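You operate a simulated robot arm through the tools that you are given. There is no shell and no other tool.

The job below is to be done with a simulated robot arm. You get a single attempt, and the scene is never put back.

JOB
Take the cardboard tube and put it on the top of the plywood table. Put one of the orange strap coils from the top of the right scale shelf on top of the green reel on the hopper table. Take the lot card from the top of the one-layer pallet and put it in the silver wide pan. Put the green strap coil from the right half of the top shelf of the board rack on the top of the one-layer pallet. Put the blue-ended block on the bottom shelf of the grey rack. Take the brown paper roll and leave it on the upper shelf of the grey rack. Fetch the green-ended block and set it on the upper shelf of the grey rack. Do these in any order. Set down upright: brown paper roll.

Only the result counts: the job must be done as asked and must still hold three seconds after the hand-in. Knocking over, shifting, dropping, spilling or breaking anything else fails it.

ROBOT AND FRAMES
A 6-joint arm with a two-finger parallel gripper on a trunk, on a base that moves. Base frame: it is fixed to the floor where the robot stands at the start and does not move with it; the origin is under the middle of the robot, x ahead of it, y to its left, z up. Readings come in cm, rad, newtons and seconds.
With the tool pointing down near the work surface it reaches from about 30 to 70 cm from the robot's upright axis, wherever it stands. Its first joint turns from -2.897 to 2.897 rad. Places, roughly: blue-ended block (5x13x5 cm) [750, 40, 50]; bottom shelf of the grey rack [750, 60, 10]; brown paper roll (7x7x9 cm) [760, 40, 90]; cardboard tube (5x5x15 cm) [170, 180, 80]; green reel (9x9x6 cm) [140, 290, 90]; green strap coil (8x8x4 cm) [540, -160, 150]; green-ended block (5x13x5 cm) [770, 30, 50]; lot card [475, -125, 75]; orange strap coil (8x8x4 cm) [220, 140, 120]; top of the one-layer pallet [490, -120, 60]; top of the plywood table [440, -70, 70]; upper shelf of the grey rack [750, 60, 130]; wide pan (13x13x3 cm) [490, -100, 60]. Payload 4.1 kg.
Tool frame: the origin (TCP) lies between the finger pads and is the grasp point; the fingertips stand 2.3 cm ahead of it; z points along the fingers, y is the line along which they close. The gripper opens to 9.4 cm. The fingers are 3.8 cm wide and 1 cm thick; the gripper's body (5.4 by 9.6 cm) begins 3.9 cm behind the TCP.
Orientation is told as [roll, pitch, yaw] about the base's x, y, z axes, in that order, counted from this pose: with the fingers straight down and closing along the base's y, the tool's x points along the base's -x, its y along +y and its z along -z.

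CONTROLS
- The arm moves only by the tool play_rows. Its argument "increments" is a list of rows, each a list of 3 entries, a list of its own where there are three numbers: the shift along the base's x, y, z in m, then the turn, a rotation vector about the base's x, y, z in rad, then the finger opening in m, from 0 to 0.094. In form: [[[dx, dy, dz], [wx, wy, wz], fingers], ...]. A call has 1 to 20 rows; each row is the pose to reach, as a shift and turn from the pose commanded when the call began. A row lasts 0.2 s, in which the tool goes at most 5 cm and 0.15 rad; a call with a longer step from one row to the next is refused whole, and so is a gripper value outside its range. Where a pose cannot be reached the arm comes as near as it can. A force on the tool above 40 N (or 10 N above the force at the start of the call, whichever is more), or a blocked arm, ends the call early, and 0.2 s more pass. The fingers move at their own pace (about 4.5 cm/s each) and stop on an object; they squeeze with about 29 N. The grip force told is the motor's: it shows also when the fingers shut on nothing. Time passes only in rows, and 0.2 s behind the last, so rows that repeat a pose let the fingers close. It gives the time, the measured TCP pose, the force on the tool (base axes), the opening and the grip force at its end, in the units of the frame above (readings bear some noise), with the torque about the TCP (base axes, N m) and any sound that the robot's microphone picked up.
- Cameras (640 x 400 px; columns grow to the right, rows downward): "scene" is now at [2.3, 14.2, 140.05]; the picture's right is [-0.22, -0.98, 0.00], its down [-0.49, 0.11, -0.87] and it looks along [0.85, -0.19, -0.50] (base axes); focal length 258 px, centre (320, 200). "wrist" rides on the gripper at [8.6, 1.6, -7.5] in the tool frame; the picture's right is [-0.18, 0.98, 0.00], its down [-0.58, -0.11, -0.81] and it looks along [-0.79, -0.15, 0.59] (tool axes); focal length 243 px, centre (320, 200). There is no depth. A picture from a camera that has moved, and an enlarged one, comes with that camera's place and axes in the base frame and with its lens. The place of the scene camera against the robot may be out by one fixed shift of up to 2.5 cm in any direction.
- grab_frame(camera): a new picture of that camera. The clock stands still meanwhile.
- slide_trunk(by): slides the trunk up (or, below 0, down) by that many cm; the arm and the scene camera ride with it, the base frame stays. It gives what a move gives, with no picture.
- roll_base(legs): drives the robot by 1 to 6 legs, each [ahead, turn to the left] in cm and rad, along the robot's own axes; the way and the turn of a leg run together, so that a leg with both is an arc; at most 150 cm and 3.142 rad a leg. The arm and the cameras ride along, it lands a little off, and it stops where it bumps. It gives what a move gives.
- head_to(pan, tilt): turns the head with the scene camera to pan (to the left, within 2.705 rad either way) and tilt (down, from -0.506 to 1.204), counted from straight ahead of the robot. It gives what a move gives.
- zoom(camera, box): a new picture of the part [left, top, right, bottom] of that camera's present view, enlarged. The clock stands still meanwhile.
- sign_off(): hands the job in; it is judged then, once.

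Places have to be worked out from the pictures, the camera data and where the tool is seen. Open the gripper and draw the arm clear of the work before you hand the job in, unless the task says otherwise.

The tools are called after ">>>" by a JSON object that holds its "fn" and its "kwargs". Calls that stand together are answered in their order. play_rows: Moves the arm, as the interface text tells. Its arguments: {"type":"object","properties":{"increments":{"type":"array"}},"required":["increments"]} The other tools are called the same way: slide_trunk (by) moves the trunk up or down; roll_base (legs) drives the base; head_to (pan, tilt) turns the head that bears the scene camera; grab_frame (camera) takes a picture; zoom (camera, box) takes an enlarged picture of a part of a camera's view; sign_off () hands the job in.

At the start:

```text
time_s: 0.0
tool_pos: [44.82, -14.68, 98.24]
tool_rot: [0.0, 0.0, -0.001]
ft_force: [-0.6, 0.8, -0.3]
wrist_torque: [-0.05, 0.01, 0.03]
opening: 9.4
grip_force: 0.1
trunk travel left (down, up): [-32.5, 26.5]
robot x, y, heading: [0.24, 0.04, -0.001]
head pan, tilt (commanded): [-0.222, 0.522]
```

scene: 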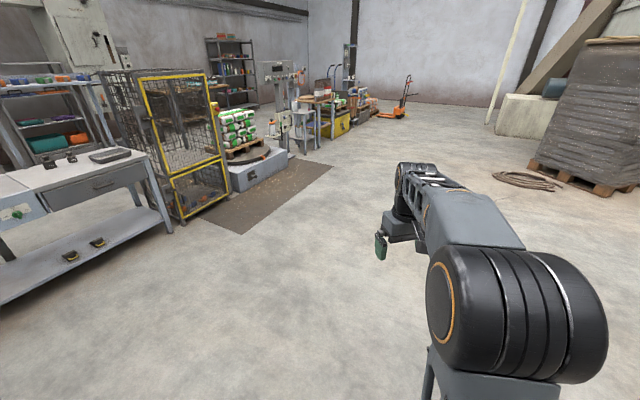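
wrist: 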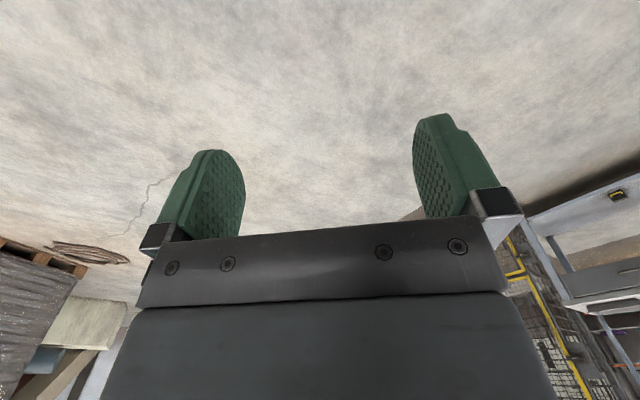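

I start by looking around: the first view shows a bench at left, a yellow cage and further stations ahead. I turn the head left to see the near work places.

>>> {"fn": "head_to", "kwargs": {"pan": 0.8, "tilt": 0.3}}

>>> {"fn": "grab_frame", "kwargs": {"camera": "scene"}}

```text
time_s: 1.3
tool_pos: [44.98, -14.66, 98.11]
tool_rot: [0.002, 0.0, 0.001]
ft_force: [0.3, -0.3, -0.9]
wrist_torque: [0.02, 0.0, 0.02]
opening: 9.4
grip_force: 0.1
trunk travel left (down, up): [-32.5, 26.5]
robot x, y, heading: [-0.04, -0.02, 0.001]
head pan, tilt (commanded): [0.799, 0.3]
```

```text
taken
camera scene: at [-0.02, 22.88, 142.09], right [0.72, -0.7, 0.0], down [-0.21, -0.21, -0.96], along [0.67, 0.68, -0.3], focal length 258 px, centre (320, 200)
```

scene: 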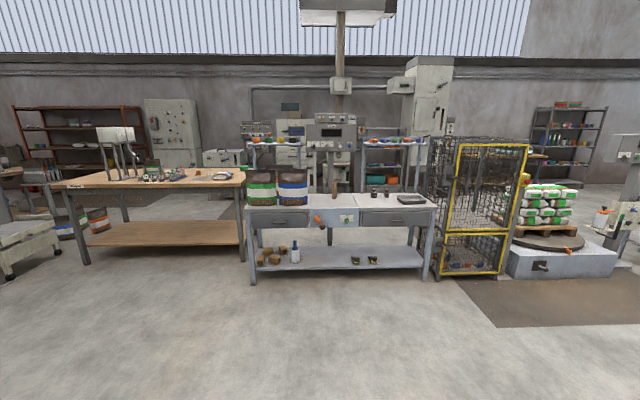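

The bench holds the tube standing upright near (335,188); shelves with coils stand behind. I enlarge these parts.

>>> {"fn": "zoom", "kwargs": {"camera": "scene", "box": [230, 110, 450, 248]}}

>>> {"fn": "zoom", "kwargs": {"camera": "scene", "box": [50, 100, 270, 238]}}

>>> {"fn": "zoom", "kwargs": {"camera": "scene", "box": [340, 120, 440, 182]}}

>>> {"fn": "zoom", "kwargs": {"camera": "scene", "box": [420, 90, 640, 228]}}

```text
2.90 times, centred on (340, 179) of scene
camera zoom: at [-0.02, 22.88, 142.09], right [0.72, -0.7, 0.0], down [-0.21, -0.21, -0.96], along [0.67, 0.68, -0.3], focal length 747 px, centre (262, 261)
```

zoom: 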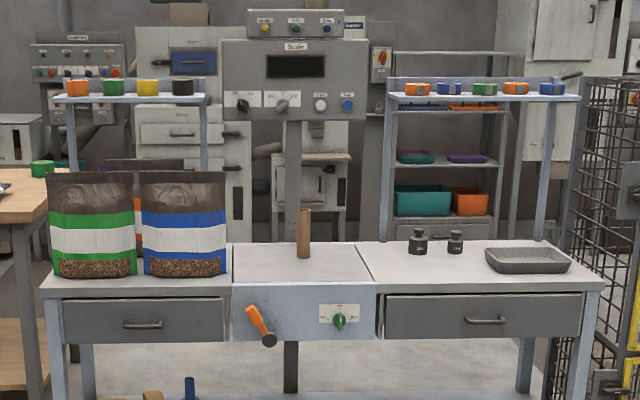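

```text
2.90 times, centred on (160, 169) of scene
camera zoom: at [-0.02, 22.88, 142.09], right [0.72, -0.7, 0.0], down [-0.21, -0.21, -0.96], along [0.67, 0.68, -0.3], focal length 747 px, centre (784, 290)
```

zoom: 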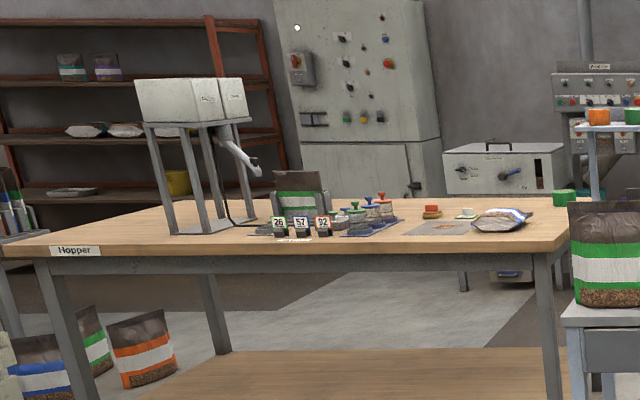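

```text
6.40 times, centred on (390, 151) of scene
camera zoom: at [-0.02, 22.88, 142.09], right [0.72, -0.7, 0.0], down [-0.21, -0.21, -0.96], along [0.67, 0.68, -0.3], focal length 1649 px, centre (-128, 514)
```

zoom: 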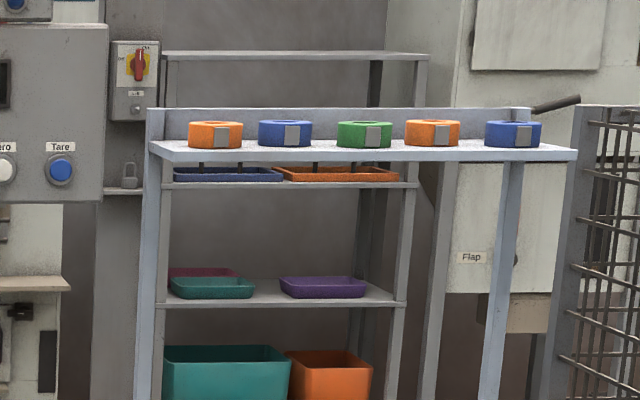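

```text
2.90 times, centred on (530, 159) of scene
camera zoom: at [-0.02, 22.88, 142.09], right [0.72, -0.7, 0.0], down [-0.21, -0.21, -0.96], along [0.67, 0.68, -0.3], focal length 747 px, centre (-289, 319)
```

zoom: 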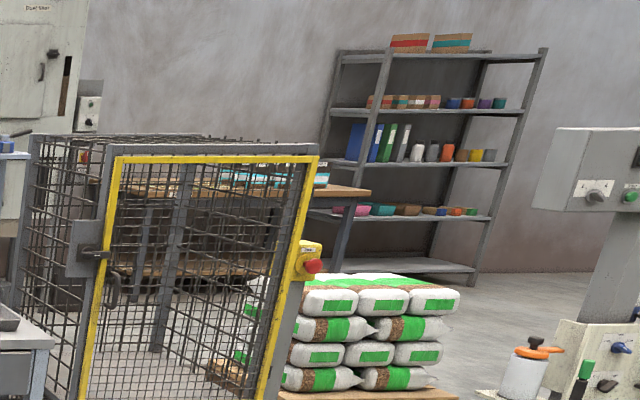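

The bench front edge appears to run from about (90,200) to (198,96) and the coils stand on a raised shelf at its back. Now I look at the far stations.

>>> {"fn": "head_to", "kwargs": {"pan": -0.1, "tilt": 0.2}}

>>> {"fn": "grab_frame", "kwargs": {"camera": "scene"}}

>>> {"fn": "zoom", "kwargs": {"camera": "scene", "box": [250, 100, 410, 200]}}

>>> {"fn": "zoom", "kwargs": {"camera": "scene", "box": [290, 120, 370, 170]}}

```text
time_s: 2.5
tool_pos: [44.95, -14.76, 98.07]
tool_rot: [0.0, 0.0, -0.001]
ft_force: [0.0, 0.9, 0.4]
wrist_torque: [-0.04, 0.04, -0.01]
opening: 9.42
grip_force: 0.0
trunk travel left (down, up): [-32.5, 26.5]
robot x, y, heading: [-0.32, -0.21, -0.004]
head pan, tilt (commanded): [-0.099, 0.201]
```

```text
taken
camera scene: at [2.74, 15.27, 143.02], right [-0.1, -1.0, 0.0], down [-0.2, 0.02, -0.98], along [0.98, -0.1, -0.2], focal length 258 px, centre (320, 200)
```

scene: 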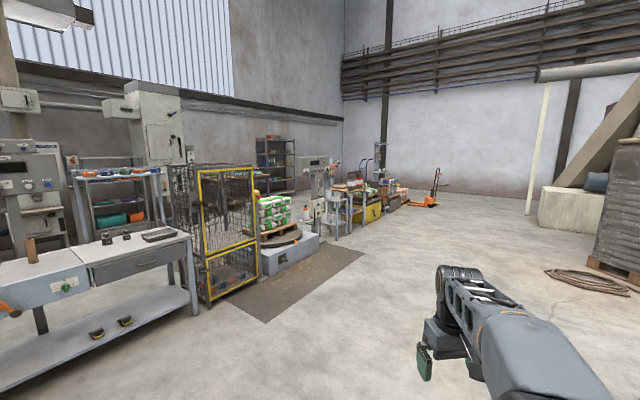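

```text
4.00 times, centred on (330, 150) of scene
camera zoom: at [2.74, 15.27, 143.02], right [-0.1, -1.0, 0.0], down [-0.2, 0.02, -0.98], along [0.98, -0.1, -0.2], focal length 1031 px, centre (280, 400)
```

zoom: 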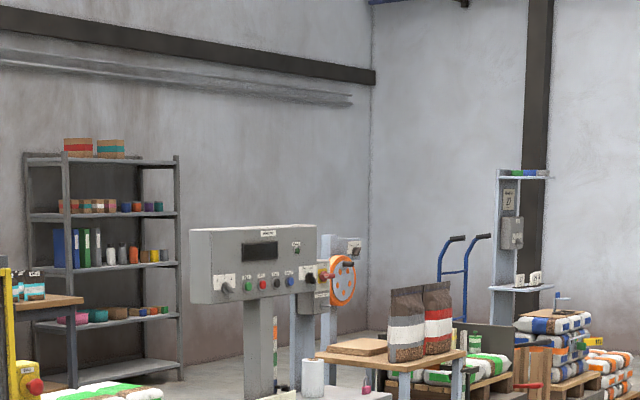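

```text
8.00 times, centred on (330, 145) of scene
camera zoom: at [2.74, 15.27, 143.02], right [-0.1, -1.0, 0.0], down [-0.2, 0.02, -0.98], along [0.98, -0.1, -0.2], focal length 2062 px, centre (240, 640)
```

zoom: 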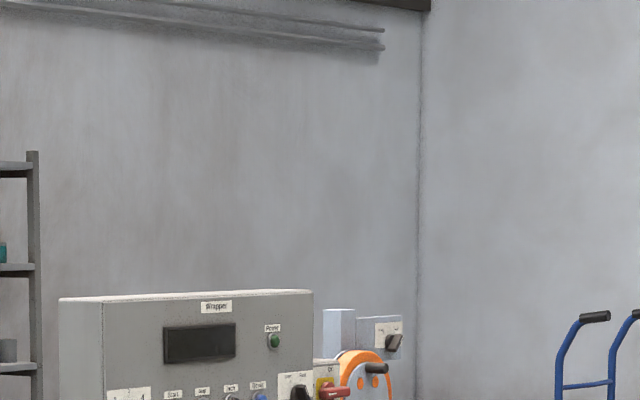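

The board rack, plywood table and grey rack are found in the far view. Next I look down at my own base to learn its footprint.

>>> {"fn": "head_to", "kwargs": {"pan": 0.8, "tilt": 1.2}}

>>> {"fn": "grab_frame", "kwargs": {"camera": "scene"}}

>>> {"fn": "head_to", "kwargs": {"pan": -0.3, "tilt": 1.2}}

>>> {"fn": "grab_frame", "kwargs": {"camera": "scene"}}

```text
time_s: 3.8
tool_pos: [44.84, -14.65, 98.21]
tool_rot: [0.0, 0.0, 0.0]
ft_force: [-0.5, 1.1, 0.5]
wrist_torque: [0.0, 0.01, -0.05]
opening: 9.39
grip_force: 0.1
trunk travel left (down, up): [-32.5, 26.5]
robot x, y, heading: [0.25, -0.09, 0.0]
head pan, tilt (commanded): [0.799, 1.201]
```

```text
taken
camera scene: at [-2.63, 20.2, 134.89], right [0.72, -0.7, 0.0], down [-0.65, -0.67, -0.36], along [0.25, 0.26, -0.93], focal length 258 px, centre (320, 200)
```

scene: 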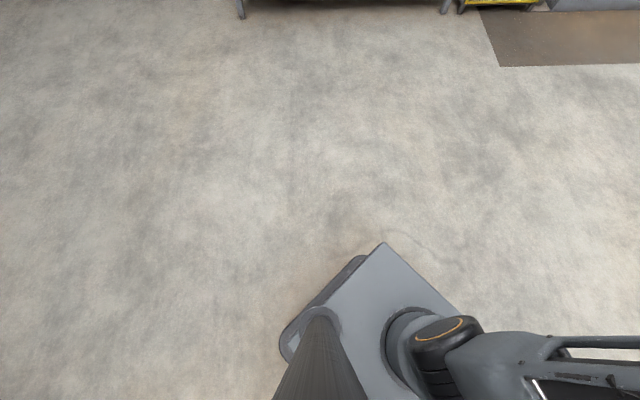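

```text
time_s: 5.1
tool_pos: [44.78, -14.72, 98.16]
tool_rot: [-0.001, 0.0, 0.001]
ft_force: [-0.5, 0.1, 0.1]
wrist_torque: [0.04, -0.02, 0.01]
opening: 9.4
grip_force: 0.1
trunk travel left (down, up): [-32.5, 26.5]
robot x, y, heading: [0.15, -0.36, 0.005]
head pan, tilt (commanded): [-0.3, 1.201]
```

```text
taken
camera scene: at [-1.19, 14.54, 134.88], right [-0.29, -0.96, 0.0], down [-0.89, 0.27, -0.36], along [0.35, -0.11, -0.93], focal length 258 px, centre (320, 200)
```

scene: 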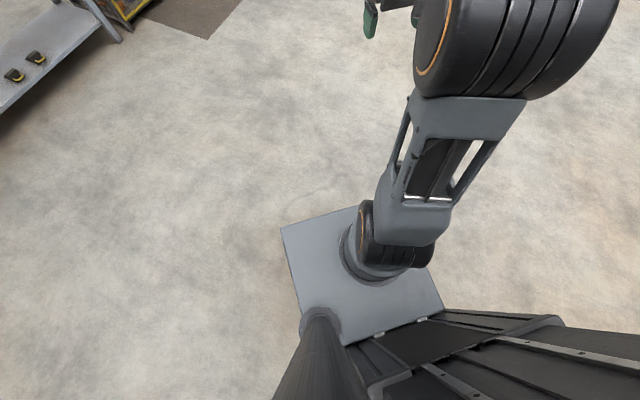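

My base looks to be about 25 cm in half-width with the arm's axis near the origin. I drive to a viewpoint in front of the hopper table to see its top and the gap to the bench.

>>> {"fn": "roll_base", "kwargs": {"legs": [[0, 1.51], [95, 0], [95, 0], [0, -0.71]]}}

>>> {"fn": "head_to", "kwargs": {"pan": -0.3, "tilt": 0.35}}

>>> {"fn": "grab_frame", "kwargs": {"camera": "scene"}}

>>> {"fn": "head_to", "kwargs": {"pan": 0.4, "tilt": 0.35}}

>>> {"fn": "grab_frame", "kwargs": {"camera": "scene"}}

```text
time_s: 20.1
tool_pos: [58.45, 210.86, 98.24]
tool_rot: [-0.001, 0.001, 0.771]
ft_force: [1.6, 0.3, 0.2]
wrist_torque: [-0.01, -0.01, 0.01]
opening: 9.39
grip_force: 0.0
trunk travel left (down, up): [-32.5, 26.5]
robot x, y, heading: [16.15, 190.18, 0.772]
head pan, tilt (commanded): [-0.3, 1.201]
```

```text
time_s: 21.3
tool_pos: [58.41, 210.71, 98.06]
tool_rot: [0.0, 0.001, 0.772]
ft_force: [0.6, -0.3, -1.0]
wrist_torque: [0.01, -0.02, -0.03]
opening: 9.38
grip_force: 0.0
trunk travel left (down, up): [-32.5, 26.5]
robot x, y, heading: [16.23, 189.88, 0.774]
head pan, tilt (commanded): [-0.3, 0.351]
```

```text
taken
camera scene: at [7.9, 201.51, 141.61], right [0.45, -0.89, 0.0], down [-0.31, -0.16, -0.94], along [0.84, 0.43, -0.34], focal length 258 px, centre (320, 200)
```

scene: 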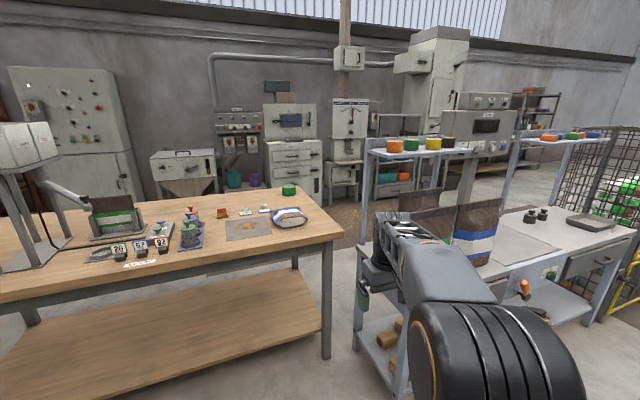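

```text
time_s: 22.4
tool_pos: [58.42, 210.82, 98.07]
tool_rot: [0.0, 0.0, 0.772]
ft_force: [0.9, 0.3, -0.4]
wrist_torque: [0.0, 0.02, 0.0]
opening: 9.41
grip_force: 0.0
trunk travel left (down, up): [-32.5, 26.5]
robot x, y, heading: [16.11, 189.96, 0.768]
head pan, tilt (commanded): [0.4, 0.351]
```

```text
taken
camera scene: at [3.23, 205.85, 141.62], right [0.92, -0.39, 0.0], down [-0.13, -0.32, -0.94], along [0.37, 0.87, -0.34], focal length 258 px, centre (320, 200)
```

scene: 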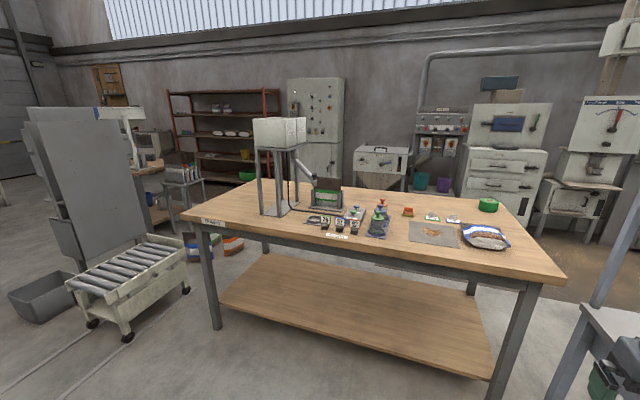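

The reel stands near the back right corner of the hopper table, and there is open floor behind. I look for a way around the left end of the table.

>>> {"fn": "head_to", "kwargs": {"pan": 0.9, "tilt": 0.4}}

>>> {"fn": "grab_frame", "kwargs": {"camera": "scene"}}

>>> {"fn": "zoom", "kwargs": {"camera": "scene", "box": [160, 60, 420, 222]}}

>>> {"fn": "head_to", "kwargs": {"pan": -0.6, "tilt": 0.3}}

>>> {"fn": "grab_frame", "kwargs": {"camera": "scene"}}

>>> {"fn": "zoom", "kwargs": {"camera": "scene", "box": [130, 50, 380, 206]}}

```text
time_s: 23.3
tool_pos: [58.49, 210.86, 98.21]
tool_rot: [0.002, 0.0, 0.772]
ft_force: [-0.3, 0.0, 0.5]
wrist_torque: [0.01, -0.03, 0.02]
opening: 9.37
grip_force: 0.1
trunk travel left (down, up): [-32.5, 26.5]
robot x, y, heading: [16.03, 189.78, 0.773]
head pan, tilt (commanded): [0.901, 0.4]
```

```text
taken
camera scene: at [-1.33, 206.49, 141.17], right [0.99, 0.1, 0.0], down [0.04, -0.39, -0.92], along [-0.09, 0.92, -0.39], focal length 258 px, centre (320, 200)
```

scene: 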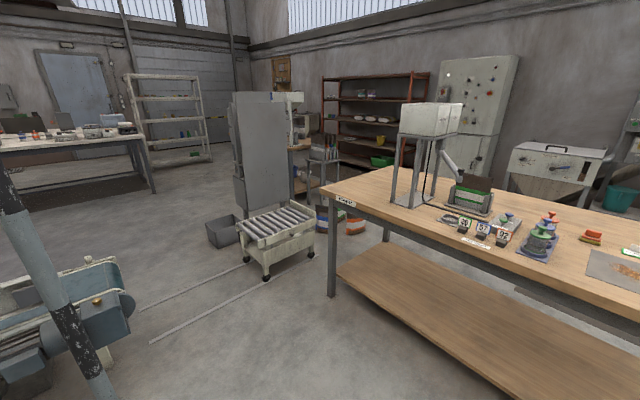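

```text
2.46 times, centred on (290, 141) of scene
camera zoom: at [-1.33, 206.49, 141.17], right [0.99, 0.1, 0.0], down [0.04, -0.39, -0.92], along [-0.09, 0.92, -0.39], focal length 634 px, centre (394, 345)
```

zoom: 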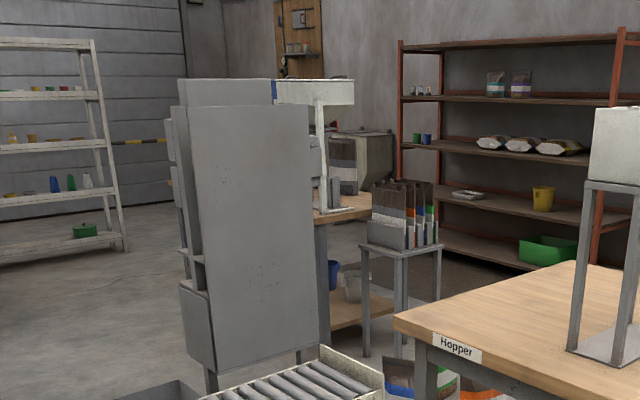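

```text
time_s: 24.9
tool_pos: [58.45, 210.79, 98.27]
tool_rot: [0.0, -0.001, 0.772]
ft_force: [0.7, -0.2, -0.2]
wrist_torque: [-0.02, -0.02, 0.03]
opening: 9.4
grip_force: 0.2
trunk travel left (down, up): [-32.5, 26.5]
robot x, y, heading: [16.34, 189.79, 0.768]
head pan, tilt (commanded): [-0.6, 0.3]
```

```text
taken
camera scene: at [8.81, 198.88, 142.09], right [0.17, -0.99, 0.0], down [-0.29, -0.05, -0.96], along [0.94, 0.16, -0.3], focal length 258 px, centre (320, 200)
```

scene: 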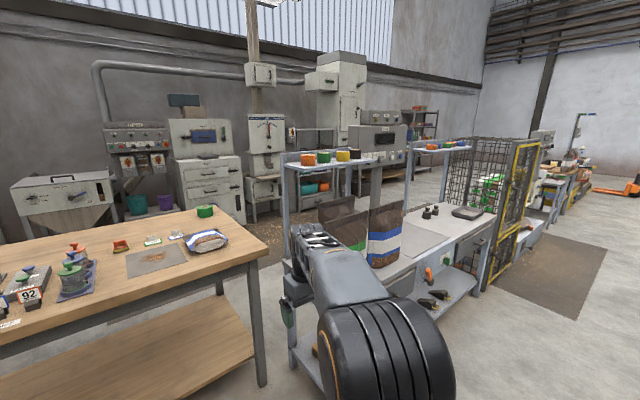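

```text
2.56 times, centred on (255, 128) of scene
camera zoom: at [8.81, 198.88, 142.09], right [0.17, -0.99, 0.0], down [-0.29, -0.05, -0.96], along [0.94, 0.16, -0.3], focal length 660 px, centre (486, 384)
```

zoom: 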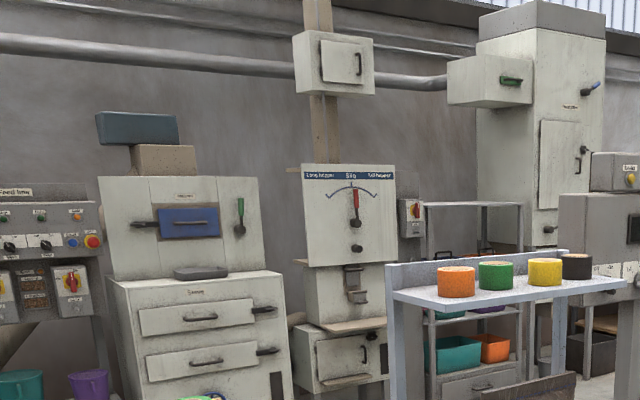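

The gap on either side of the hopper table is too narrow for my base, so I will test how far the arm reaches with a tilted tool in the free space ahead at a height above the table.

>>> {"fn": "play_rows", "kwargs": {"increments": [[[0.015, 0.015, 0.03], [0.07, -0.072, 0], 0.094], [[0.03, 0.03, 0.06], [0.14, -0.144, 0], 0.094], [[0.045, 0.045, 0.08], [0.21, -0.216, 0], 0.094], [[0.06, 0.06, 0.1], [0.28, -0.288, 0], 0.094], [[0.08, 0.08, 0.12], [0.35, -0.36, 0], 0.094], [[0.1, 0.1, 0.14], [0.42, -0.432, 0], 0.094], [[0.12, 0.12, 0.15], [0.49, -0.504, 0], 0.094], [[0.14, 0.14, 0.15], [0.56, -0.576, 0], 0.094], [[0.16, 0.16, 0.15], [0.63, -0.648, 0], 0.094], [[0.18, 0.18, 0.15], [0.7, -0.72, 0], 0.094], [[0.2, 0.2, 0.15], [0.73, -0.75, 0], 0.094], [[0.22, 0.22, 0.15], [0.73, -0.75, 0], 0.094]]}}

>>> {"fn": "grab_frame", "kwargs": {"camera": "scene"}}

```text
time_s: 27.5
tool_pos: [80.44, 232.93, 112.85]
tool_rot: [-0.001, -1.046, 0.772]
ft_force: [0.1, -0.6, 0.1]
wrist_torque: [0.0, 0.01, -0.02]
opening: 9.38
grip_force: 0.0
trunk travel left (down, up): [-32.5, 26.5]
robot x, y, heading: [16.02, 190.06, 0.771]
head pan, tilt (commanded): [-0.6, 0.3]
```

```text
taken
camera scene: at [8.85, 198.9, 142.09], right [0.17, -0.99, 0.0], down [-0.29, -0.05, -0.96], along [0.94, 0.16, -0.3], focal length 258 px, centre (320, 200)
```

scene: 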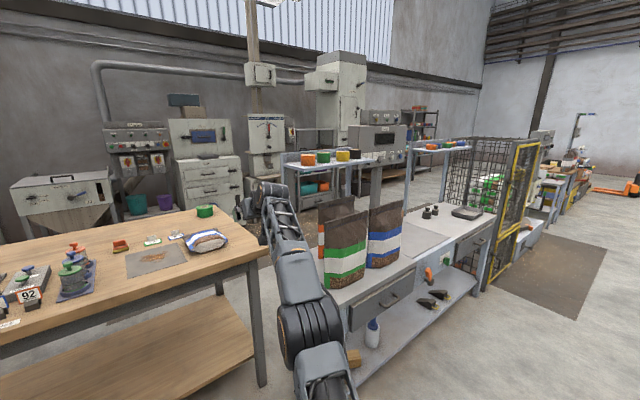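

The tilted tool reached 77 cm from the axis without trouble. I extend further along the heading to find the limit.

>>> {"fn": "play_rows", "kwargs": {"increments": [[[0.03, 0.03, 0], [0, 0, 0], 0.094], [[0.06, 0.06, 0], [0, 0, 0], 0.094], [[0.09, 0.09, 0], [0, 0, 0], 0.094], [[0.12, 0.12, 0], [0, 0, 0], 0.094], [[0.15, 0.15, 0], [0, 0, 0], 0.094], [[0.18, 0.18, 0], [0, 0, 0], 0.094], [[0.21, 0.21, 0], [0, 0, 0], 0.094], [[0.24, 0.24, 0], [0, 0, 0], 0.094], [[0.24, 0.24, 0], [0, 0, 0], 0.094]]}}

```text
time_s: 29.5
tool_pos: [81.62, 237.98, 105.77]
tool_rot: [-0.003, -1.049, 0.773]
ft_force: [-0.3, 0.2, 0.0]
wrist_torque: [0.03, 0.02, -0.02]
opening: 9.39
grip_force: 0.0
out of reach, approached as far as the arm can: row 1, 2, 3, 4, 5, 6, 7, 8, 9
trunk travel left (down, up): [-32.5, 26.5]
robot x, y, heading: [16.1, 189.95, 0.773]
head pan, tilt (commanded): [-0.6, 0.3]
```

The limit is about 81 cm from the axis at this height. Now I draw the arm back and will tuck it for driving.

>>> {"fn": "play_rows", "kwargs": {"increments": [[[-0.03, -0.03, 0], [0, 0, 0], 0.094], [[-0.06, -0.06, 0], [0, 0, 0], 0.094], [[-0.09, -0.09, 0], [0, 0, 0], 0.094], [[-0.12, -0.12, 0], [0, 0, 0], 0.094], [[-0.15, -0.15, 0], [0, 0, 0], 0.094], [[-0.18, -0.18, 0], [0, 0, 0], 0.094], [[-0.21, -0.21, 0], [0, 0, 0], 0.094], [[-0.24, -0.24, 0], [0, 0, 0], 0.094]]}}

```text
time_s: 31.3
tool_pos: [57.74, 213.08, 106.59]
tool_rot: [0.001, -1.046, 0.771]
ft_force: [-0.3, 0.2, 0.2]
wrist_torque: [-0.03, 0.02, 0.01]
opening: 9.4
grip_force: 0.1
trunk travel left (down, up): [-32.5, 26.5]
robot x, y, heading: [16.0, 190.02, 0.769]
head pan, tilt (commanded): [-0.6, 0.3]
```

The arm is back. I now turn the tool down again and tuck it closer to the axis, centred ahead of me.

>>> {"fn": "play_rows", "kwargs": {"increments": [[[-0.02, 0.002, 0.01], [-0.1, 0.103, 0], 0.094], [[-0.04, 0.004, 0.02], [-0.2, 0.205, 0], 0.094], [[-0.06, 0.006, 0.03], [-0.3, 0.308, 0], 0.094], [[-0.08, 0.008, 0.04], [-0.4, 0.41, 0], 0.094], [[-0.1, 0.01, 0.05], [-0.5, 0.513, 0], 0.094], [[-0.12, 0.012, 0.06], [-0.6, 0.616, 0], 0.094], [[-0.14, 0.013, 0.07], [-0.69, 0.708, 0], 0.094], [[-0.167, 0.013, 0.07], [-0.73, 0.749, 0], 0.094]]}}

>>> {"fn": "head_to", "kwargs": {"pan": -0.3, "tilt": 0.7}}

>>> {"fn": "grab_frame", "kwargs": {"camera": "scene"}}

>>> {"fn": "head_to", "kwargs": {"pan": 0.8, "tilt": 0.5}}

>>> {"fn": "grab_frame", "kwargs": {"camera": "scene"}}

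>>> {"fn": "zoom", "kwargs": {"camera": "scene", "box": [200, 120, 480, 295]}}

```text
time_s: 33.1
tool_pos: [41.35, 214.47, 113.58]
tool_rot: [-0.002, 0.0, 0.772]
ft_force: [0.4, 0.3, -0.5]
wrist_torque: [-0.02, -0.01, -0.03]
opening: 9.39
grip_force: 0.1
trunk travel left (down, up): [-32.5, 26.5]
robot x, y, heading: [16.16, 190.2, 0.77]
head pan, tilt (commanded): [-0.6, 0.3]
```

```text
time_s: 34.0
tool_pos: [41.37, 214.39, 113.65]
tool_rot: [-0.001, -0.003, 0.774]
ft_force: [0.3, 1.1, -0.2]
wrist_torque: [0.0, -0.03, -0.01]
opening: 9.41
grip_force: 0.2
trunk travel left (down, up): [-32.5, 26.5]
robot x, y, heading: [16.11, 190.06, 0.769]
head pan, tilt (commanded): [-0.3, 0.7]
```

```text
taken
camera scene: at [7.17, 201.14, 138.49], right [0.45, -0.89, 0.0], down [-0.57, -0.29, -0.77], along [0.68, 0.35, -0.64], focal length 258 px, centre (320, 200)
```

scene: 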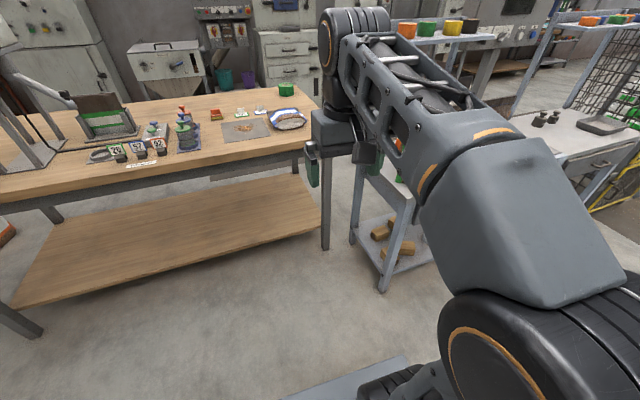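

```text
time_s: 35.3
tool_pos: [41.34, 214.32, 113.62]
tool_rot: [-0.001, -0.002, 0.773]
ft_force: [0.2, -0.2, 0.3]
wrist_torque: [-0.02, 0.03, 0.02]
opening: 9.38
grip_force: 0.1
trunk travel left (down, up): [-32.5, 26.5]
robot x, y, heading: [15.54, 190.0, 0.772]
head pan, tilt (commanded): [0.799, 0.499]
```

```text
taken
camera scene: at [-0.4, 206.37, 140.25], right [1.0, 0.0, 0.0], down [0.0, -0.48, -0.88], along [0.0, 0.88, -0.48], focal length 258 px, centre (320, 200)
```

scene: 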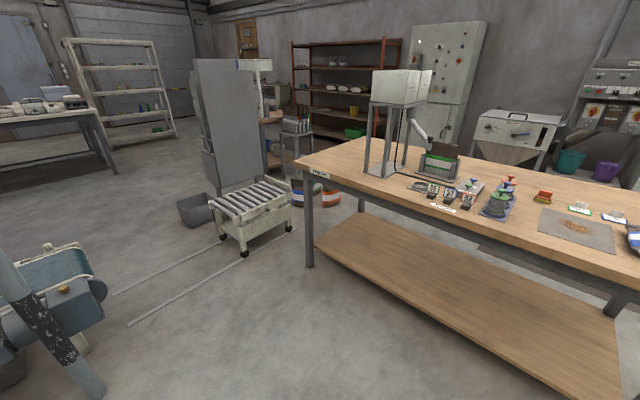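

```text
2.29 times, centred on (340, 208) of scene
camera zoom: at [-0.4, 206.37, 140.25], right [1.0, 0.0, 0.0], down [0.0, -0.48, -0.88], along [0.0, 0.88, -0.48], focal length 589 px, centre (274, 183)
```

zoom: 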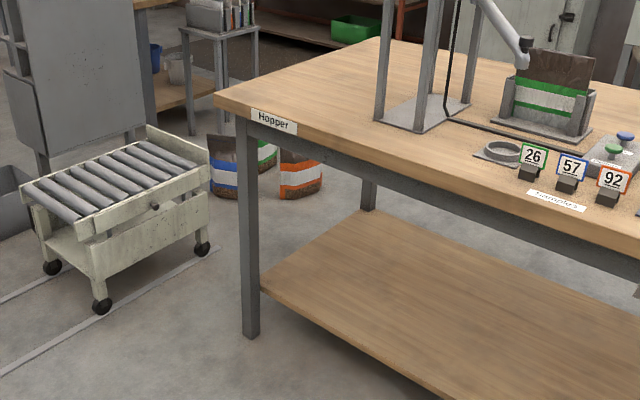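

Measuring shows only about 40 cm between table and roller cart, too tight. I drive along the row of stations to look for a wider passage to the back aisle.

>>> {"fn": "roll_base", "kwargs": {"legs": [[0, -1.543], [140, 0], [120, 0]]}}

>>> {"fn": "head_to", "kwargs": {"pan": 1.2, "tilt": 0.35}}

>>> {"fn": "grab_frame", "kwargs": {"camera": "scene"}}

>>> {"fn": "head_to", "kwargs": {"pan": 0.3, "tilt": 0.35}}

>>> {"fn": "grab_frame", "kwargs": {"camera": "scene"}}

```text
time_s: 51.8
tool_pos: [228.7, -17.43, 113.63]
tool_rot: [0.0, 0.0, -0.769]
ft_force: [0.2, 0.2, 0.7]
wrist_torque: [0.0, -0.01, -0.03]
opening: 9.41
grip_force: 0.0
trunk travel left (down, up): [-32.5, 26.5]
robot x, y, heading: [203.6, 7.16, -0.768]
head pan, tilt (commanded): [0.799, 0.499]
```

```text
time_s: 52.7
tool_pos: [228.76, -17.46, 113.66]
tool_rot: [0.0, -0.002, -0.769]
ft_force: [0.2, -0.1, 0.4]
wrist_torque: [-0.01, -0.01, -0.02]
opening: 9.41
grip_force: 0.1
trunk travel left (down, up): [-32.5, 26.5]
robot x, y, heading: [203.15, 6.66, -0.771]
head pan, tilt (commanded): [1.201, 0.351]
```

```text
taken
camera scene: at [218.76, 26.69, 141.61], right [0.42, -0.91, 0.0], down [-0.31, -0.14, -0.94], along [0.85, 0.39, -0.34], focal length 258 px, centre (320, 200)
```

scene: 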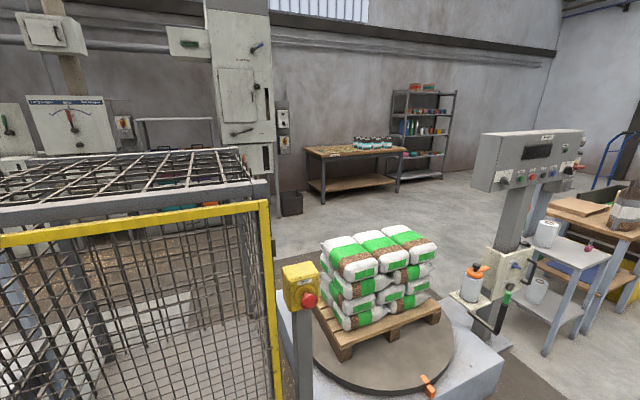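

```text
time_s: 53.9
tool_pos: [228.72, -17.43, 113.59]
tool_rot: [-0.001, -0.002, -0.769]
ft_force: [0.9, -0.1, -0.9]
wrist_torque: [-0.01, 0.01, -0.02]
opening: 9.37
grip_force: 0.0
trunk travel left (down, up): [-32.5, 26.5]
robot x, y, heading: [203.69, 7.02, -0.77]
head pan, tilt (commanded): [0.3, 0.351]
```

```text
taken
camera scene: at [218.62, 18.6, 141.62], right [-0.45, -0.89, 0.0], down [-0.31, 0.15, -0.94], along [0.84, -0.42, -0.34], focal length 258 px, centre (320, 200)
```

scene: 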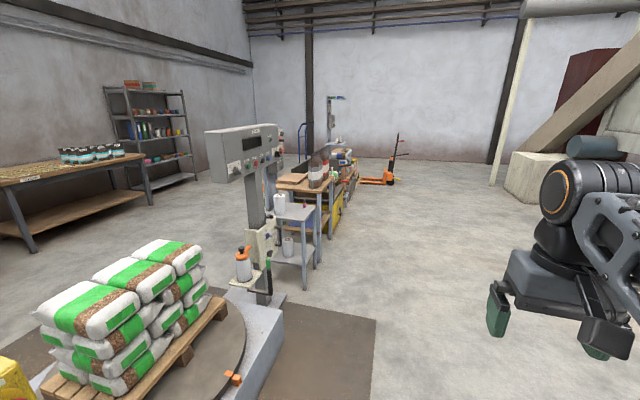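

The area behind the row is open near the grey rack. I drive further along the row to look at gaps between the wrapper, the stool and the plywood table.

>>> {"fn": "roll_base", "kwargs": {"legs": [[150, 0]]}}

>>> {"fn": "head_to", "kwargs": {"pan": 1.4, "tilt": 0.4}}

>>> {"fn": "grab_frame", "kwargs": {"camera": "scene"}}

>>> {"fn": "head_to", "kwargs": {"pan": 0.4, "tilt": 0.4}}

>>> {"fn": "grab_frame", "kwargs": {"camera": "scene"}}

>>> {"fn": "zoom", "kwargs": {"camera": "scene", "box": [180, 80, 440, 242]}}

```text
time_s: 61.5
tool_pos: [340.16, -124.42, 113.58]
tool_rot: [0.001, 0.0, -0.763]
ft_force: [0.7, -0.9, -0.7]
wrist_torque: [-0.06, -0.01, 0.0]
opening: 9.42
grip_force: 0.1
trunk travel left (down, up): [-32.5, 26.5]
robot x, y, heading: [314.81, -99.91, -0.76]
head pan, tilt (commanded): [0.3, 0.351]
```

```text
time_s: 62.9
tool_pos: [340.11, -124.43, 113.53]
tool_rot: [0.001, -0.003, -0.762]
ft_force: [0.3, -0.1, 0.1]
wrist_torque: [0.02, 0.04, 0.02]
opening: 9.38
grip_force: 0.1
trunk travel left (down, up): [-32.5, 26.5]
robot x, y, heading: [314.9, -99.94, -0.764]
head pan, tilt (commanded): [1.4, 0.4]
```

```text
taken
camera scene: at [328.99, -78.75, 141.16], right [0.59, -0.81, 0.0], down [-0.31, -0.23, -0.92], along [0.74, 0.55, -0.39], focal length 258 px, centre (320, 200)
```

scene: 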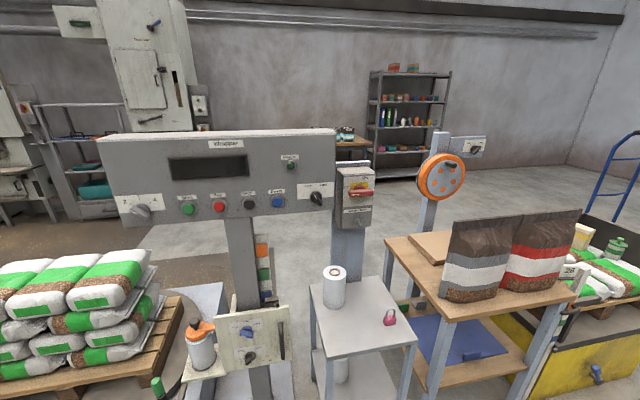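

```text
time_s: 64.1
tool_pos: [340.07, -124.39, 113.62]
tool_rot: [-0.001, -0.002, -0.762]
ft_force: [1.3, -0.4, 0.6]
wrist_torque: [-0.01, -0.02, 0.0]
opening: 9.39
grip_force: 0.0
trunk travel left (down, up): [-32.5, 26.5]
robot x, y, heading: [314.77, -100.06, -0.762]
head pan, tilt (commanded): [0.4, 0.4]
```

```text
taken
camera scene: at [330.19, -87.54, 141.16], right [-0.36, -0.93, 0.0], down [-0.36, 0.14, -0.92], along [0.86, -0.33, -0.39], focal length 258 px, centre (320, 200)
```

scene: 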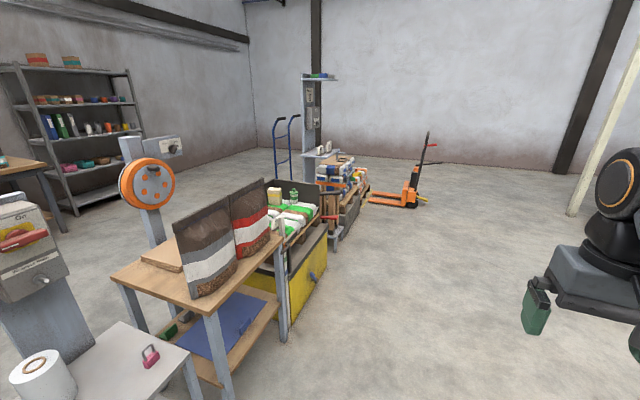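

```text
2.46 times, centred on (310, 161) of scene
camera zoom: at [330.19, -87.54, 141.16], right [-0.36, -0.93, 0.0], down [-0.36, 0.14, -0.92], along [0.86, -0.33, -0.39], focal length 634 px, centre (345, 296)
```

zoom: 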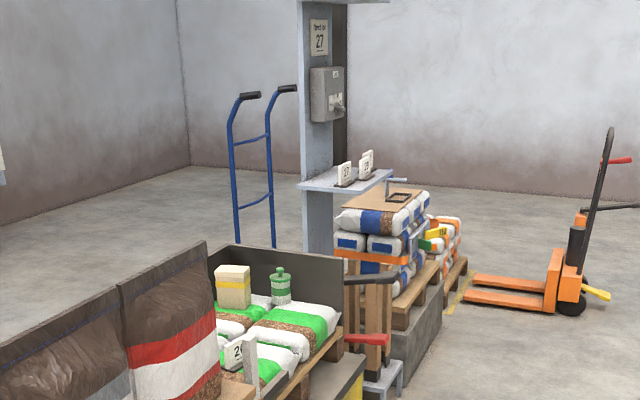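

The row runs from the wrapper over the plywood table and one-layer pallet to the board rack, and its far end is open. I'll first fetch the tube from the bench front, then work down the row and round its end. Driving back to the bench now.

>>> {"fn": "roll_base", "kwargs": {"legs": [[0, 3.14], [148, 0], [148, 0], [0, -1.575]]}}

>>> {"fn": "head_to", "kwargs": {"pan": 0.0, "tilt": 0.5}}

>>> {"fn": "grab_frame", "kwargs": {"camera": "scene"}}

```text
time_s: 89.8
tool_pos: [138.09, 144.52, 113.65]
tool_rot: [0.0, -0.001, 0.695]
ft_force: [-0.4, 0.4, -0.1]
wrist_torque: [-0.01, -0.03, 0.0]
opening: 9.4
grip_force: 0.1
trunk travel left (down, up): [-32.5, 26.5]
robot x, y, heading: [110.77, 122.09, 0.691]
head pan, tilt (commanded): [0.4, 0.4]
```

```text
time_s: 90.7
tool_pos: [137.89, 144.43, 113.46]
tool_rot: [-0.002, -0.002, 0.693]
ft_force: [0.5, 0.6, 0.1]
wrist_torque: [-0.01, -0.02, 0.0]
opening: 9.41
grip_force: 0.1
trunk travel left (down, up): [-32.5, 26.5]
robot x, y, heading: [110.65, 122.39, 0.694]
head pan, tilt (commanded): [0.0, 0.499]
```

```text
taken
camera scene: at [102.01, 136.59, 140.25], right [0.64, -0.77, 0.0], down [-0.37, -0.31, -0.88], along [0.67, 0.56, -0.48], focal length 258 px, centre (320, 200)
```

scene: 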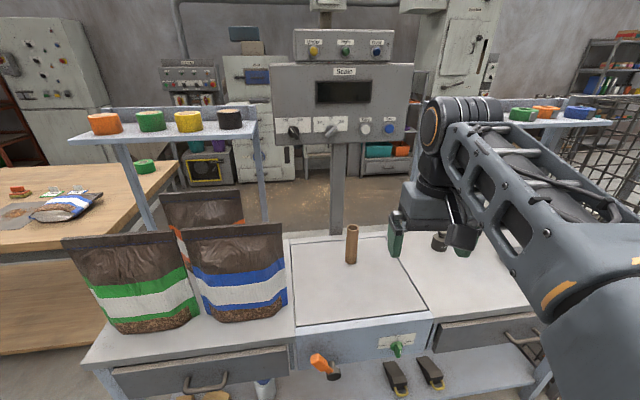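

The tube stands at about (167,176) with its top near z 87.5 on the bench plate at 72.5. I turn slightly and move 9 cm closer.

>>> {"fn": "roll_base", "kwargs": {"legs": [[0, 0.1], [9, 0]]}}

>>> {"fn": "grab_frame", "kwargs": {"camera": "scene"}}

>>> {"fn": "grab_frame", "kwargs": {"camera": "wrist"}}

```text
time_s: 92.3
tool_pos: [141.87, 153.48, 113.5]
tool_rot: [-0.001, -0.001, 0.793]
ft_force: [-0.2, -0.1, -0.4]
wrist_torque: [0.02, 0.01, -0.02]
opening: 9.39
grip_force: 0.1
trunk travel left (down, up): [-32.5, 26.5]
robot x, y, heading: [116.84, 128.91, 0.796]
head pan, tilt (commanded): [0.0, 0.499]
```

```text
taken
camera scene: at [106.89, 142.08, 140.25], right [0.71, -0.7, 0.0], down [-0.34, -0.34, -0.88], along [0.62, 0.63, -0.48], focal length 258 px, centre (320, 200)
```

scene: 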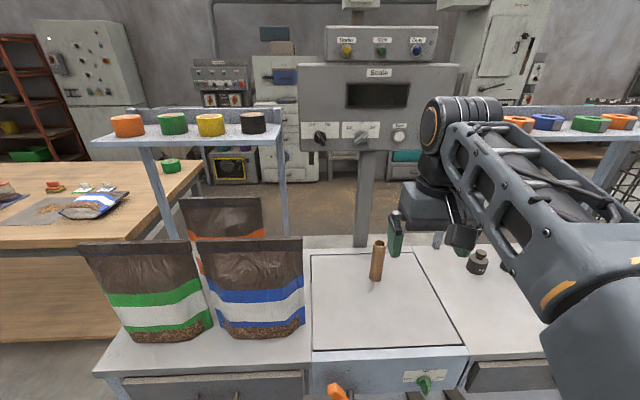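

```text
taken
camera wrist: at [134.65, 148.51, 121.08], right [-0.57, 0.82, 0.0], down [0.48, 0.34, 0.81], along [0.66, 0.46, -0.59], focal length 243 px, centre (320, 200)
```

wrist: 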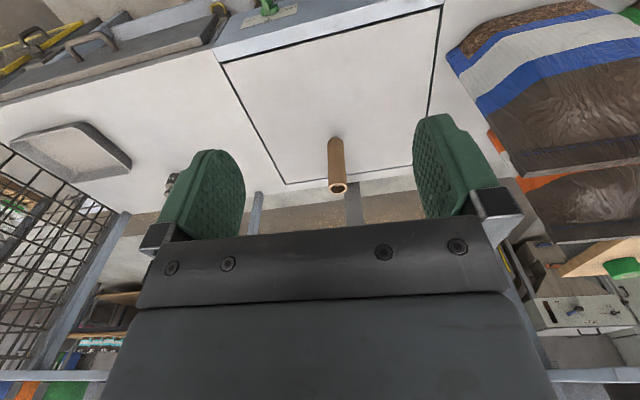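

Wrist and scene views agree: tube axis at about (165.8,175.1), top at 87.5. I move the open gripper above it with a slight forward tilt and check.

>>> {"fn": "play_rows", "kwargs": {"increments": [[[0.03, 0.027, -0.01], [0.071, -0.07, 0], 0.094], [[0.06, 0.054, -0.02], [0.142, -0.14, 0], 0.094], [[0.09, 0.081, -0.03], [0.214, -0.21, 0], 0.094], [[0.12, 0.108, -0.05], [0.214, -0.21, 0], 0.094], [[0.15, 0.135, -0.07], [0.214, -0.21, 0], 0.094], [[0.18, 0.162, -0.09], [0.214, -0.21, 0], 0.094], [[0.21, 0.189, -0.11], [0.214, -0.21, 0], 0.094], [[0.239, 0.216, -0.135], [0.214, -0.21, 0], 0.094]]}}

>>> {"fn": "grab_frame", "kwargs": {"camera": "wrist"}}

>>> {"fn": "grab_frame", "kwargs": {"camera": "scene"}}

```text
time_s: 94.1
tool_pos: [165.76, 175.07, 99.98]
tool_rot: [0.0, -0.301, 0.792]
ft_force: [-0.4, 0.8, -0.2]
wrist_torque: [0.0, 0.01, -0.02]
opening: 9.39
grip_force: 0.1
trunk travel left (down, up): [-32.5, 26.5]
robot x, y, heading: [116.95, 128.81, 0.788]
head pan, tilt (commanded): [0.0, 0.499]
```

```text
taken
camera wrist: at [157.14, 168.74, 104.64], right [-0.58, 0.82, 0.05], down [0.3, 0.15, 0.94], along [0.76, 0.56, -0.33], focal length 243 px, centre (320, 200)
```

wrist: 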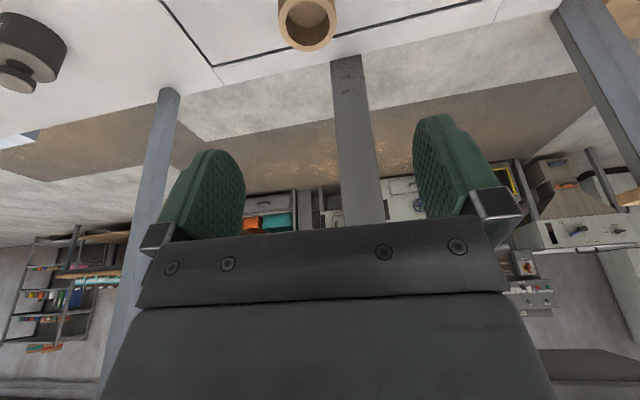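

```text
taken
camera scene: at [106.9, 142.08, 140.25], right [0.71, -0.7, 0.0], down [-0.34, -0.34, -0.88], along [0.62, 0.62, -0.48], focal length 258 px, centre (320, 200)
```

scene: 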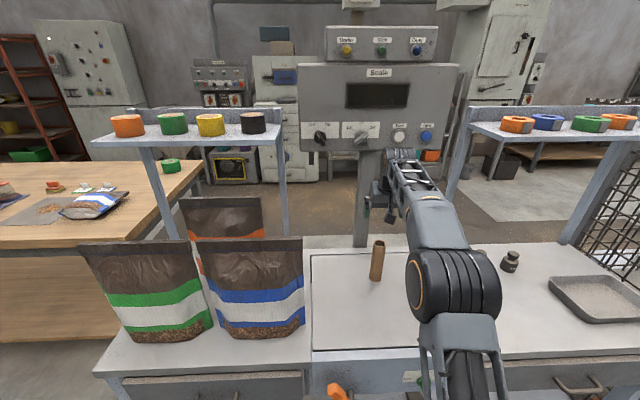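

The wrist view puts the tube about 1.2 cm ahead and 0.5 cm right of the TCP. I correct, descend around its top and close.

>>> {"fn": "play_rows", "kwargs": {"increments": [[[0.012, 0.005, -0.03], [0, 0, 0], 0.094], [[0.012, 0.005, -0.06], [0, 0, 0], 0.094], [[0.012, 0.005, -0.09], [0, 0, 0], 0.094], [[0.012, 0.005, -0.12], [0, 0, 0], 0.094], [[0.012, 0.005, -0.15], [0, 0, 0], 0.094], [[0.012, 0.005, -0.15], [0, 0, 0], 0.03], [[0.012, 0.005, -0.15], [0, 0, 0], 0.03], [[0.012, 0.005, -0.15], [0, 0, 0], 0.03], [[0.012, 0.005, -0.15], [0, 0, 0], 0.03]]}}

>>> {"fn": "grab_frame", "kwargs": {"camera": "wrist"}}

>>> {"fn": "grab_frame", "kwargs": {"camera": "scene"}}

```text
time_s: 96.1
tool_pos: [166.98, 175.49, 84.91]
tool_rot: [-0.001, -0.299, 0.792]
ft_force: [-0.2, 0.1, -0.8]
wrist_torque: [0.04, 0.0, -0.02]
opening: 4.07
grip_force: 28.6
trunk travel left (down, up): [-32.5, 26.5]
robot x, y, heading: [117.25, 128.32, 0.793]
head pan, tilt (commanded): [0.0, 0.499]
```

```text
taken
camera wrist: at [158.43, 169.29, 89.62], right [-0.58, 0.82, 0.05], down [0.3, 0.15, 0.94], along [0.76, 0.56, -0.33], focal length 243 px, centre (320, 200)
```

wrist: 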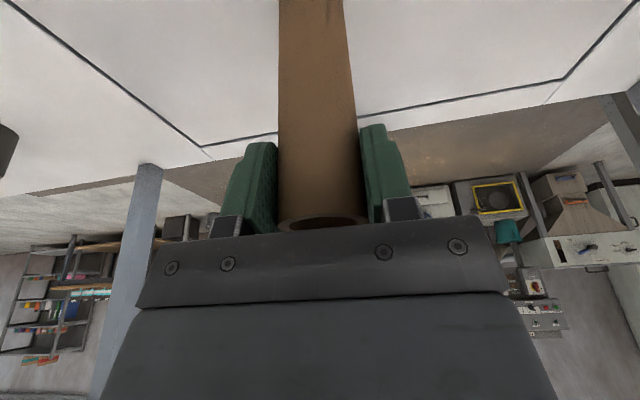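

```text
taken
camera scene: at [106.91, 142.09, 140.25], right [0.71, -0.7, 0.0], down [-0.34, -0.34, -0.88], along [0.62, 0.62, -0.48], focal length 258 px, centre (320, 200)
```

scene: 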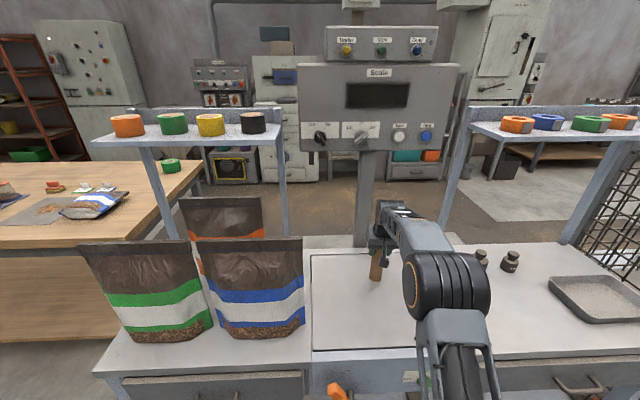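

The tube is held (opening 4.07, grip force 28.6). I lift it and draw it back toward me for driving.

>>> {"fn": "play_rows", "kwargs": {"increments": [[[0, 0, 0.04], [0, 0, 0], 0.03], [[0, 0, 0.08], [0, 0, 0], 0.03], [[0, 0, 0.12], [0, 0, 0], 0.03], [[-0.01, -0.01, 0.16], [0, 0, 0], 0.03], [[-0.04, -0.04, 0.19], [0, 0, 0], 0.03], [[-0.07, -0.07, 0.21], [0, 0, 0], 0.03], [[-0.1, -0.1, 0.23], [0, 0, 0], 0.03], [[-0.13, -0.13, 0.24], [0, 0, 0], 0.03], [[-0.16, -0.16, 0.25], [0, 0, 0], 0.03], [[-0.19, -0.19, 0.25], [0, 0, 0], 0.03], [[-0.22, -0.21, 0.25], [0, 0, 0], 0.03]]}}

>>> {"fn": "grab_frame", "kwargs": {"camera": "wrist"}}

```text
refused: row 5 steps farther than a row can; nothing moved
```

```text
taken
camera wrist: at [158.43, 169.29, 89.62], right [-0.58, 0.82, 0.05], down [0.3, 0.15, 0.94], along [0.76, 0.56, -0.33], focal length 243 px, centre (320, 200)
```

wrist: 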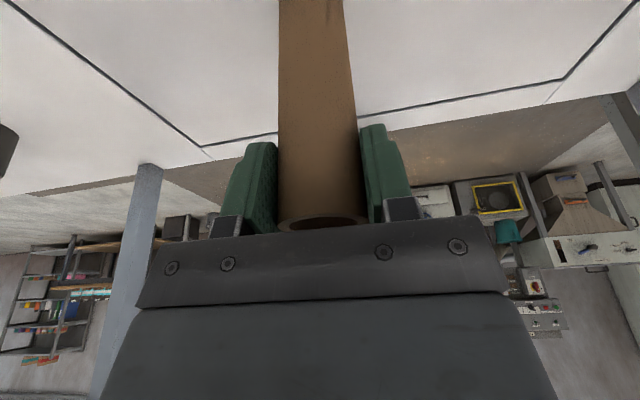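

The call was refused because one row stepped too far; nothing moved. I repeat it with smaller steps.

>>> {"fn": "play_rows", "kwargs": {"increments": [[[0, 0, 0.04], [0, 0, 0], 0.03], [[0, 0, 0.08], [0, 0, 0], 0.03], [[0, 0, 0.12], [0, 0, 0], 0.03], [[0, 0, 0.16], [0, 0, 0], 0.03], [[-0.02, -0.02, 0.19], [0, 0, 0], 0.03], [[-0.05, -0.05, 0.21], [0, 0, 0], 0.03], [[-0.08, -0.08, 0.22], [0, 0, 0], 0.03], [[-0.11, -0.11, 0.23], [0, 0, 0], 0.03], [[-0.14, -0.14, 0.24], [0, 0, 0], 0.03], [[-0.17, -0.17, 0.25], [0, 0, 0], 0.03], [[-0.2, -0.2, 0.25], [0, 0, 0], 0.03]]}}

>>> {"fn": "grab_frame", "kwargs": {"camera": "wrist"}}

```text
time_s: 98.5
tool_pos: [147.15, 155.59, 109.97]
tool_rot: [0.0, -0.299, 0.792]
ft_force: [0.1, 0.3, -0.8]
wrist_torque: [-0.01, 0.01, 0.01]
opening: 4.11
grip_force: 28.7
trunk travel left (down, up): [-32.5, 26.5]
robot x, y, heading: [117.17, 128.63, 0.793]
head pan, tilt (commanded): [0.0, 0.499]
```

```text
taken
camera wrist: at [138.55, 149.36, 114.63], right [-0.58, 0.82, 0.05], down [0.3, 0.15, 0.94], along [0.76, 0.56, -0.33], focal length 243 px, centre (320, 200)
```

wrist: 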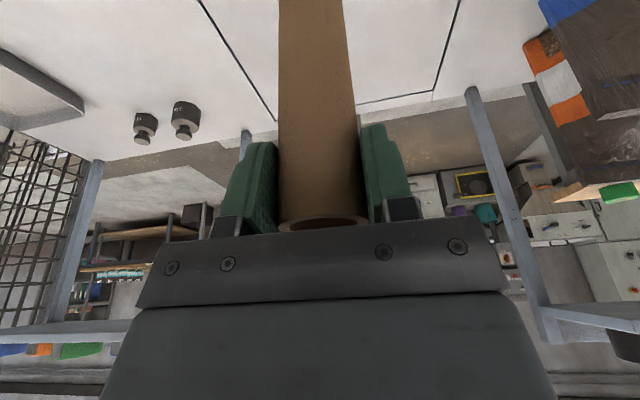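

The tube is safely held. I back away from the bench, turn, and drive along the row to the plywood table.

>>> {"fn": "roll_base", "kwargs": {"legs": [[-24, 0], [0, -1.563], [110, 0], [110, 0], [105, 0]]}}

>>> {"fn": "head_to", "kwargs": {"pan": 1.3, "tilt": 0.5}}

>>> {"fn": "grab_frame", "kwargs": {"camera": "scene"}}

```text
time_s: 119.6
tool_pos: [368.14, -140.23, 110.03]
tool_rot: [0.001, -0.302, -0.747]
ft_force: [0.3, 0.1, -1.5]
wrist_torque: [0.01, 0.05, 0.01]
opening: 4.09
grip_force: 28.6
trunk travel left (down, up): [-32.5, 26.5]
robot x, y, heading: [339.7, -111.25, -0.745]
head pan, tilt (commanded): [0.0, 0.499]
```

```text
time_s: 121.1
tool_pos: [368.11, -140.23, 110.03]
tool_rot: [0.001, -0.301, -0.746]
ft_force: [1.0, 0.1, -0.5]
wrist_torque: [0.01, 0.01, -0.01]
opening: 4.09
grip_force: 29.0
trunk travel left (down, up): [-32.5, 26.5]
robot x, y, heading: [339.87, -111.28, -0.748]
head pan, tilt (commanded): [1.3, 0.499]
```

```text
taken
camera scene: at [354.18, -90.48, 140.25], right [0.53, -0.85, 0.0], down [-0.41, -0.25, -0.88], along [0.75, 0.46, -0.48], focal length 258 px, centre (320, 200)
```

scene: 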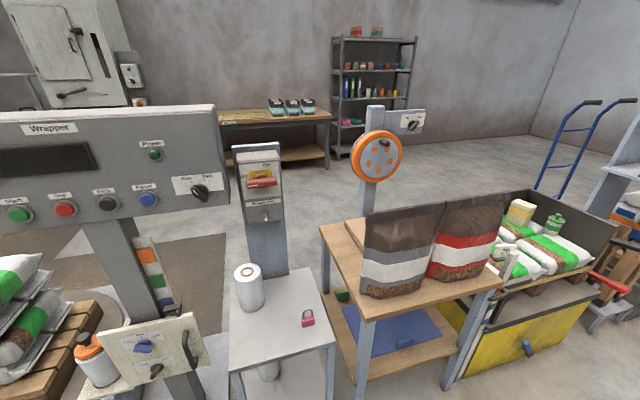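

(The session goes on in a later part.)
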